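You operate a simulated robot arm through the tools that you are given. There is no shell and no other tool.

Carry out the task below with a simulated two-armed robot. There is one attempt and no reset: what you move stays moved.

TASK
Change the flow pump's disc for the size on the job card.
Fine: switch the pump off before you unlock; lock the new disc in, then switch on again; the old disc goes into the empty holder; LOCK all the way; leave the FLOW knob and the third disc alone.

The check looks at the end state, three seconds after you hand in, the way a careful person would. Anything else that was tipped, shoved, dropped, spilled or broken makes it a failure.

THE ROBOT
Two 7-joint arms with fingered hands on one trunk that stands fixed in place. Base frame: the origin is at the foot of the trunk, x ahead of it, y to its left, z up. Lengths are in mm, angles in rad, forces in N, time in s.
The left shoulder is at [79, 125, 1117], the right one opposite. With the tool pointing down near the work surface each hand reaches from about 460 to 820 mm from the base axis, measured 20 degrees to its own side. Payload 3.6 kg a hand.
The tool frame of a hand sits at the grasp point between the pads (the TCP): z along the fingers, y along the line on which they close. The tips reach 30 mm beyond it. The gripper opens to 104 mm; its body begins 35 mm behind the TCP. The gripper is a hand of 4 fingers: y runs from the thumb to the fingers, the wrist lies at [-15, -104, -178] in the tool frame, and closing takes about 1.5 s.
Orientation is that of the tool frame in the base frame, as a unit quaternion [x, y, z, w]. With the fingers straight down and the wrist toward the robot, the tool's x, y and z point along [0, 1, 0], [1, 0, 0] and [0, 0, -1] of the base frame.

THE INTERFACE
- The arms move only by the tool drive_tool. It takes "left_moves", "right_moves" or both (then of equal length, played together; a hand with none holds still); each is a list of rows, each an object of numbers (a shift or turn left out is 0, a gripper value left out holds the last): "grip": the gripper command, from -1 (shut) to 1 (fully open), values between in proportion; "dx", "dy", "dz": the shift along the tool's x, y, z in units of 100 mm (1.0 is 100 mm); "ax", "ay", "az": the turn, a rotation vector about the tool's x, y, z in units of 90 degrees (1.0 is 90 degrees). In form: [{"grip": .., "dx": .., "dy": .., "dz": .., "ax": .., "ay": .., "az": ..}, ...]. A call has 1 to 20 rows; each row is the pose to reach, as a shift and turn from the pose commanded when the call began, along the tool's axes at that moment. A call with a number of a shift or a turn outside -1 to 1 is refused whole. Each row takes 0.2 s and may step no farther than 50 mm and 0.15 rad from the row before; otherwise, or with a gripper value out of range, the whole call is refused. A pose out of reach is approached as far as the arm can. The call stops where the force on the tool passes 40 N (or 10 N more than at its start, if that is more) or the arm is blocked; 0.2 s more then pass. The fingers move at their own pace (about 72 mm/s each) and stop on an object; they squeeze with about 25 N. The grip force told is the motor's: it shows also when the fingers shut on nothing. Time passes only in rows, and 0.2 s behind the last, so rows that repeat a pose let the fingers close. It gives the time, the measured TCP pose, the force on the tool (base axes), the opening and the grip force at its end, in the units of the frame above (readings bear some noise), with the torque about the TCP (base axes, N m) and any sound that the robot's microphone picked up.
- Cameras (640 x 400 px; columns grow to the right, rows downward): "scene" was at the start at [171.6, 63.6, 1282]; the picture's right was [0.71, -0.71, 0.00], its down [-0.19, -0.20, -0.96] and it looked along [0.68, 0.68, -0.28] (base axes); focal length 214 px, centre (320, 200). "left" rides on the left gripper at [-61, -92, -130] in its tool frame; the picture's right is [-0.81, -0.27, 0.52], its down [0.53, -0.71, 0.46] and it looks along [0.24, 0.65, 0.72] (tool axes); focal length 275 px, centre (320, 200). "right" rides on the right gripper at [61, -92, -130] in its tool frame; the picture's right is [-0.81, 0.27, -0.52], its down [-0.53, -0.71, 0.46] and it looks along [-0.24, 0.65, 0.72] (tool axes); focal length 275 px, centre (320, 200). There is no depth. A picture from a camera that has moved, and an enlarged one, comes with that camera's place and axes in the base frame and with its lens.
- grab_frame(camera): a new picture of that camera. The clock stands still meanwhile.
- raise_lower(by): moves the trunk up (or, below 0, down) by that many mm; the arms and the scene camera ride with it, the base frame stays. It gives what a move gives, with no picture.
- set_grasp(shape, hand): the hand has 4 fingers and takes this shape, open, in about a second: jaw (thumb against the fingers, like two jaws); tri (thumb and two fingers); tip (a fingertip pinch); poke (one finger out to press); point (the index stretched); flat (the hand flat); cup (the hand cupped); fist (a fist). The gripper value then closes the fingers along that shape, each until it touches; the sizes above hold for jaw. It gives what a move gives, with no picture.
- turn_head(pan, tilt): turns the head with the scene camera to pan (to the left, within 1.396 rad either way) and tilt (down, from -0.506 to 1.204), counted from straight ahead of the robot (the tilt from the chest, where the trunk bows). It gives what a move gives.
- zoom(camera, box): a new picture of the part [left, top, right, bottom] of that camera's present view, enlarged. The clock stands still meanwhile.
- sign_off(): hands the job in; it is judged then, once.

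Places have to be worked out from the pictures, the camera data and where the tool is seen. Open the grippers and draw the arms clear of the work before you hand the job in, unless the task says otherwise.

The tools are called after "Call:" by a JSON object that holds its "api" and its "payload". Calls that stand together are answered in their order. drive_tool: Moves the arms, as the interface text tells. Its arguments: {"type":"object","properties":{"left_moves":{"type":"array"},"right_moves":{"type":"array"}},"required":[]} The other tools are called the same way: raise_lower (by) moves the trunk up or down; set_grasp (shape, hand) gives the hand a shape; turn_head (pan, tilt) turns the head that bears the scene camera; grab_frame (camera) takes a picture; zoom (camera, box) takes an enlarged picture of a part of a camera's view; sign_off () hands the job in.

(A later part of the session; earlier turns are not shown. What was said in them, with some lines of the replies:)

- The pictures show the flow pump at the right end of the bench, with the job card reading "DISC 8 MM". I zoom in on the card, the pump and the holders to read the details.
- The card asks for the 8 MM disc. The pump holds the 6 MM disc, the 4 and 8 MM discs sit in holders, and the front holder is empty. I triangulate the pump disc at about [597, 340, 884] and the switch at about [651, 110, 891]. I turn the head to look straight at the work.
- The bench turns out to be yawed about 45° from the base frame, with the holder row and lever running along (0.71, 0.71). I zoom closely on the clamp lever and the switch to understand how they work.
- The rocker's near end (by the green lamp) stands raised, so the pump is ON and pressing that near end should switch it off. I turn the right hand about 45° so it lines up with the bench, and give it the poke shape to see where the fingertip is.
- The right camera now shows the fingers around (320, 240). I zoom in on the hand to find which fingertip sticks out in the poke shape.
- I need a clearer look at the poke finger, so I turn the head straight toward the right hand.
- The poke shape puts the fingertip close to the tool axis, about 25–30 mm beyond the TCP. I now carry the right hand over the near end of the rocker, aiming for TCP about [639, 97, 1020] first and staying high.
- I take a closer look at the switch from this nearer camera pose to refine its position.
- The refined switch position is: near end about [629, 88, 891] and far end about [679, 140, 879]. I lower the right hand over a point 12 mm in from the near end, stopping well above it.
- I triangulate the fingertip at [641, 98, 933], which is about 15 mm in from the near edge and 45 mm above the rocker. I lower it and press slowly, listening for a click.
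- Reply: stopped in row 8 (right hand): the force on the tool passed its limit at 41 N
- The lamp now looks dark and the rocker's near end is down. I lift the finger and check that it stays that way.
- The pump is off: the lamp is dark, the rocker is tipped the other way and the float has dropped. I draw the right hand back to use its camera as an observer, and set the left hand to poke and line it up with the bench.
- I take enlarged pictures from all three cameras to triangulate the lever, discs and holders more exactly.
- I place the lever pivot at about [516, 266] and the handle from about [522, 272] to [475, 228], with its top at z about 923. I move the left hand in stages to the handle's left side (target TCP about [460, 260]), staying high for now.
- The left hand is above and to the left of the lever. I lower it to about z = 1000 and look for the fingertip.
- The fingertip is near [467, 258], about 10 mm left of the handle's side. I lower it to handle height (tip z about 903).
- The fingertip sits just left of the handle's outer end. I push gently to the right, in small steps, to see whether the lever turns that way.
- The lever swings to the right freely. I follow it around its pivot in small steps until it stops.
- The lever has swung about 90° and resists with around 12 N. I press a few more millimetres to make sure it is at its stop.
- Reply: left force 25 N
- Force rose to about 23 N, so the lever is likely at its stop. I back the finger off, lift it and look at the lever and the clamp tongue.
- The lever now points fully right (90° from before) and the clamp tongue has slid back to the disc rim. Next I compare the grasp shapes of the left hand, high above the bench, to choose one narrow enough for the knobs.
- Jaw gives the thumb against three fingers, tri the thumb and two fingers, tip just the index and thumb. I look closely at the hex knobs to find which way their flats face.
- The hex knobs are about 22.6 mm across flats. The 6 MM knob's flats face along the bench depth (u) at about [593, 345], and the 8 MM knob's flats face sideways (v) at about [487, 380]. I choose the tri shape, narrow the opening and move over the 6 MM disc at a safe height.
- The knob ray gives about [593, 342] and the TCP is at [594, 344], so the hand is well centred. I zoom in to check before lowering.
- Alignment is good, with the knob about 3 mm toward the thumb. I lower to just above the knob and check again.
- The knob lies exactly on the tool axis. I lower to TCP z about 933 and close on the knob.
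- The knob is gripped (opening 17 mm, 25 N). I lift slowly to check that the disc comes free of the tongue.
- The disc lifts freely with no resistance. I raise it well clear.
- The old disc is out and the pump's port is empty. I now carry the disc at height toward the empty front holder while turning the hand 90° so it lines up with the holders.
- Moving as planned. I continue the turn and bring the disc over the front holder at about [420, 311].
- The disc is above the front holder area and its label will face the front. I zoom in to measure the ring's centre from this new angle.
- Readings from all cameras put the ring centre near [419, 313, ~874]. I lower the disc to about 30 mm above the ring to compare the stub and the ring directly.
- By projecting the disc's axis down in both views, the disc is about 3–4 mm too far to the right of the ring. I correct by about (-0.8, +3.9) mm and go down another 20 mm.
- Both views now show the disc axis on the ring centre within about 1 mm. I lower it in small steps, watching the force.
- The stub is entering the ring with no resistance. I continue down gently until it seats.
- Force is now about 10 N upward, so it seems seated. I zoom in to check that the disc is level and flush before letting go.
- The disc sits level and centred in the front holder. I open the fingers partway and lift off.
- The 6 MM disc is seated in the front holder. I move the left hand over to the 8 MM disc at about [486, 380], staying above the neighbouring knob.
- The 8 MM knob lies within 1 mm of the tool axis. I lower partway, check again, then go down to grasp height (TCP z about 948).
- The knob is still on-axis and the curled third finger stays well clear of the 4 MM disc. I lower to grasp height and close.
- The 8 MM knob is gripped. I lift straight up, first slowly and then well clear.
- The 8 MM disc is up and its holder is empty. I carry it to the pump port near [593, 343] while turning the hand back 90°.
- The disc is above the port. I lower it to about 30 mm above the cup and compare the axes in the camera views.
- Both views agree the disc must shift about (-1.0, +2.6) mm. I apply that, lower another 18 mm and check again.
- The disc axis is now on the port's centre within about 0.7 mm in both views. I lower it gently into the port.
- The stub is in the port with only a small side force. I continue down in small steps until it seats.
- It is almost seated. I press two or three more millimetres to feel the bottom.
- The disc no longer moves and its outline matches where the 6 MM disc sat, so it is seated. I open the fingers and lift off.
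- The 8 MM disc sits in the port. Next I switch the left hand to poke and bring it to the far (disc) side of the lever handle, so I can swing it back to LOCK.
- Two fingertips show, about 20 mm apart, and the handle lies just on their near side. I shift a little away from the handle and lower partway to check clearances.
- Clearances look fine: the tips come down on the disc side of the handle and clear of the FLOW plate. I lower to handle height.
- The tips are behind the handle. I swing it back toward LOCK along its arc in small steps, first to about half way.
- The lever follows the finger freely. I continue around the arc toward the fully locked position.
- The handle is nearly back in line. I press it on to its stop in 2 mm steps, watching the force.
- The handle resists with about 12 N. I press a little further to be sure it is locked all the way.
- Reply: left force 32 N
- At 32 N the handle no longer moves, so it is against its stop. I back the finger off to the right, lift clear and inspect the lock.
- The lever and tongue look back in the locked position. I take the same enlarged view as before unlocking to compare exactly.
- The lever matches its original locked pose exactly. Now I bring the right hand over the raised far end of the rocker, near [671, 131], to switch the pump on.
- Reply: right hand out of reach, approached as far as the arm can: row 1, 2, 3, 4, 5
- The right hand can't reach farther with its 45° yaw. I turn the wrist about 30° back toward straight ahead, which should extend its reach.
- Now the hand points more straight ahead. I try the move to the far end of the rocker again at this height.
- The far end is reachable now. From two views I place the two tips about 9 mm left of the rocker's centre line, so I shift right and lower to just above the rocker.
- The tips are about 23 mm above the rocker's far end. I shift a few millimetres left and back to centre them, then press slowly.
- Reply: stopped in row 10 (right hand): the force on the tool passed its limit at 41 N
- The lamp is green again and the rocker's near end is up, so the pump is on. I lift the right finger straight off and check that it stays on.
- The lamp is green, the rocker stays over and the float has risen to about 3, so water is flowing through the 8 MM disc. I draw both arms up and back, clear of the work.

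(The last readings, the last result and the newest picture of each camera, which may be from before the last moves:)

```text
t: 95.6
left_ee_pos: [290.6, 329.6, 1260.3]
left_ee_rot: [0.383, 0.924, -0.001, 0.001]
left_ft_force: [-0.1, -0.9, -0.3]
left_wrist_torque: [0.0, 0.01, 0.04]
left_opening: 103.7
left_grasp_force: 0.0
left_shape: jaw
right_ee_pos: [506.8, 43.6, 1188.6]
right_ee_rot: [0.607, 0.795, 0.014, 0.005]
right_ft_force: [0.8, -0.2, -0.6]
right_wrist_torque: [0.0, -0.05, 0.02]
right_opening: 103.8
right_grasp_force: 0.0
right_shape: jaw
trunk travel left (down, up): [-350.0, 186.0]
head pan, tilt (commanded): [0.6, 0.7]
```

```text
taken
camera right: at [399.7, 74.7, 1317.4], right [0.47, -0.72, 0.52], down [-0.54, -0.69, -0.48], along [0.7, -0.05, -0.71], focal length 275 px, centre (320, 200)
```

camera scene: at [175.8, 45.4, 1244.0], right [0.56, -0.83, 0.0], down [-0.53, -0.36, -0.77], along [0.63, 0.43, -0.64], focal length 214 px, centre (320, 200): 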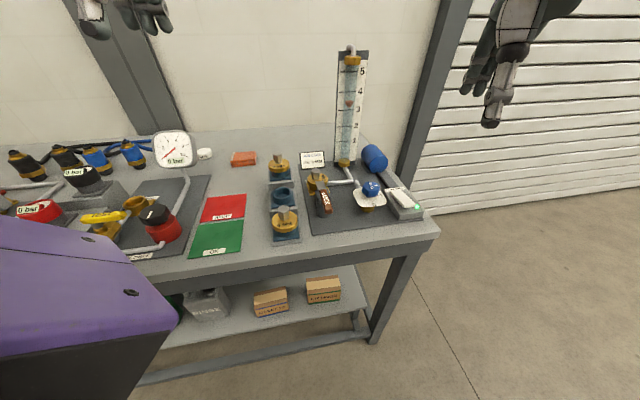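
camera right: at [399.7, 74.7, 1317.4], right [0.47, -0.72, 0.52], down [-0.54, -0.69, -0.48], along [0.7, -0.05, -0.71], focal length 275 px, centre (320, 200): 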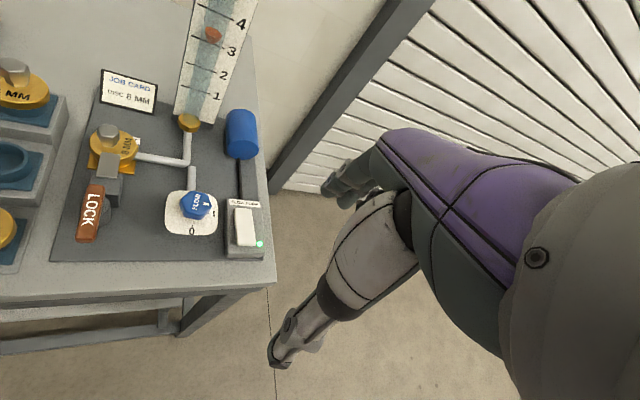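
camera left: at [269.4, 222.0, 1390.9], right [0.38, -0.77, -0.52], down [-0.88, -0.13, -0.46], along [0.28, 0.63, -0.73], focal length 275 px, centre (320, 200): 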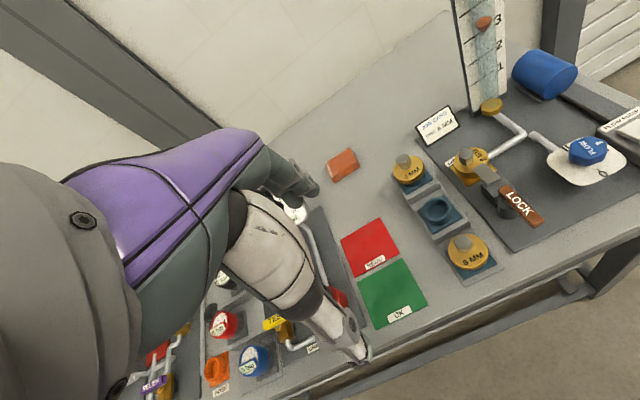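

Both hands are open and clear. I take a last close look at the whole pump and holder area before handing in.

Call:
{"api": "zoom", "payload": {"camera": "scene", "box": [255, 130, 435, 250]}}

Call:
{"api": "zoom", "payload": {"camera": "left", "box": [380, 130, 560, 290]}}

Call:
{"api": "zoom", "payload": {"camera": "right", "box": [60, 50, 280, 270]}}

```text
3.33 times, centred on (345, 190) of scene
camera zoom: at [175.8, 45.4, 1244.0], right [0.56, -0.83, 0.0], down [-0.53, -0.36, -0.77], along [0.63, 0.43, -0.64], focal length 715 px, centre (237, 233)
```

zoom: 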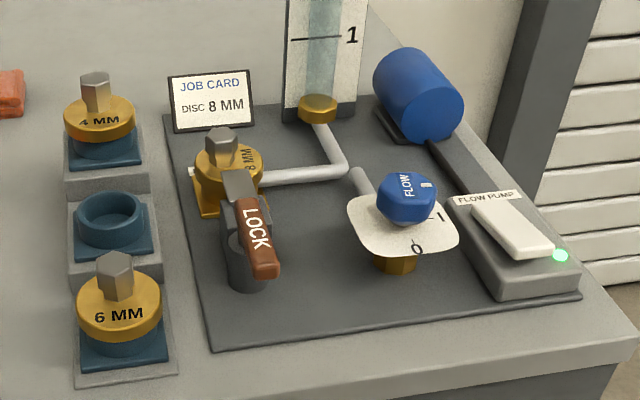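

```text
2.50 times, centred on (470, 210) of left
camera zoom: at [269.4, 222.0, 1390.9], right [0.38, -0.77, -0.52], down [-0.88, -0.13, -0.46], along [0.28, 0.63, -0.73], focal length 688 px, centre (-55, 175)
```

zoom: 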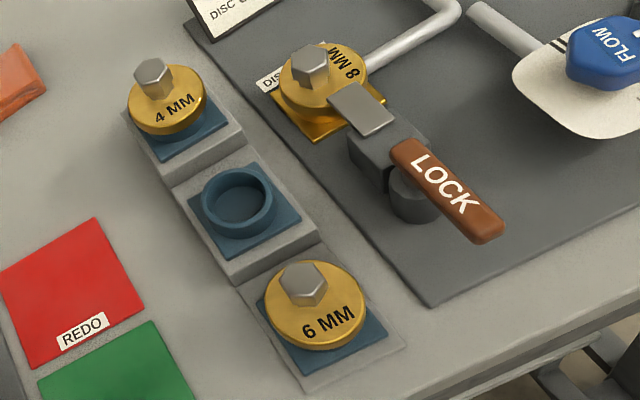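

```text
1.82 times, centred on (170, 160) of right
camera zoom: at [399.7, 74.7, 1317.4], right [0.47, -0.72, 0.52], down [-0.54, -0.69, -0.48], along [0.7, -0.05, -0.71], focal length 500 px, centre (593, 273)
```

zoom: 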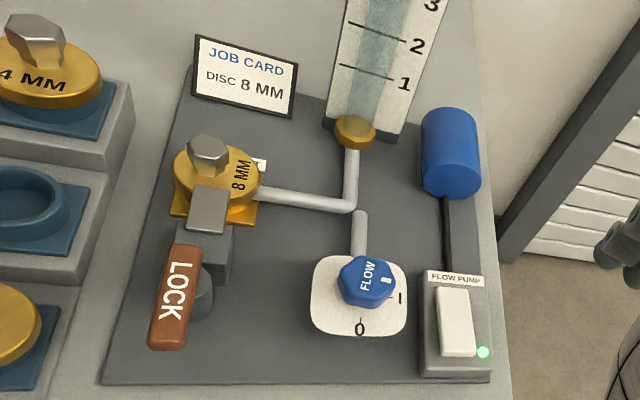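

Everything is in place: the 8 MM disc is locked in the pump, the 6 MM disc is in the formerly empty holder, and the 4 MM disc and FLOW knob are as they were. The pump is running and both hands are open and clear, so I hand in the job.

Call:
{"api": "sign_off", "payload": {}}

```text
The job is handed in.
```

The flow pump now has the 8 MM disc from the job card, and I have handed the job in. I don't have the check's verdict.

- **Pump:** I switched it off before unlocking. It is on again, with the lamp green and the float up at about 3.
- **8 MM disc:** it is seated in the port. The LOCK lever is back against its stop, pressed with about 32 N, and matches its original locked position in the camera view.
- **Old 6 MM disc:** it sits level in the front holder, which was the empty one. The holder the 8 MM disc came from is now empty.
- **Left alone:** the 4 MM disc and the FLOW knob look as they did at the start, and the last pictures show nothing tipped or shoved.

Both hands are open and drawn clear of the bench.
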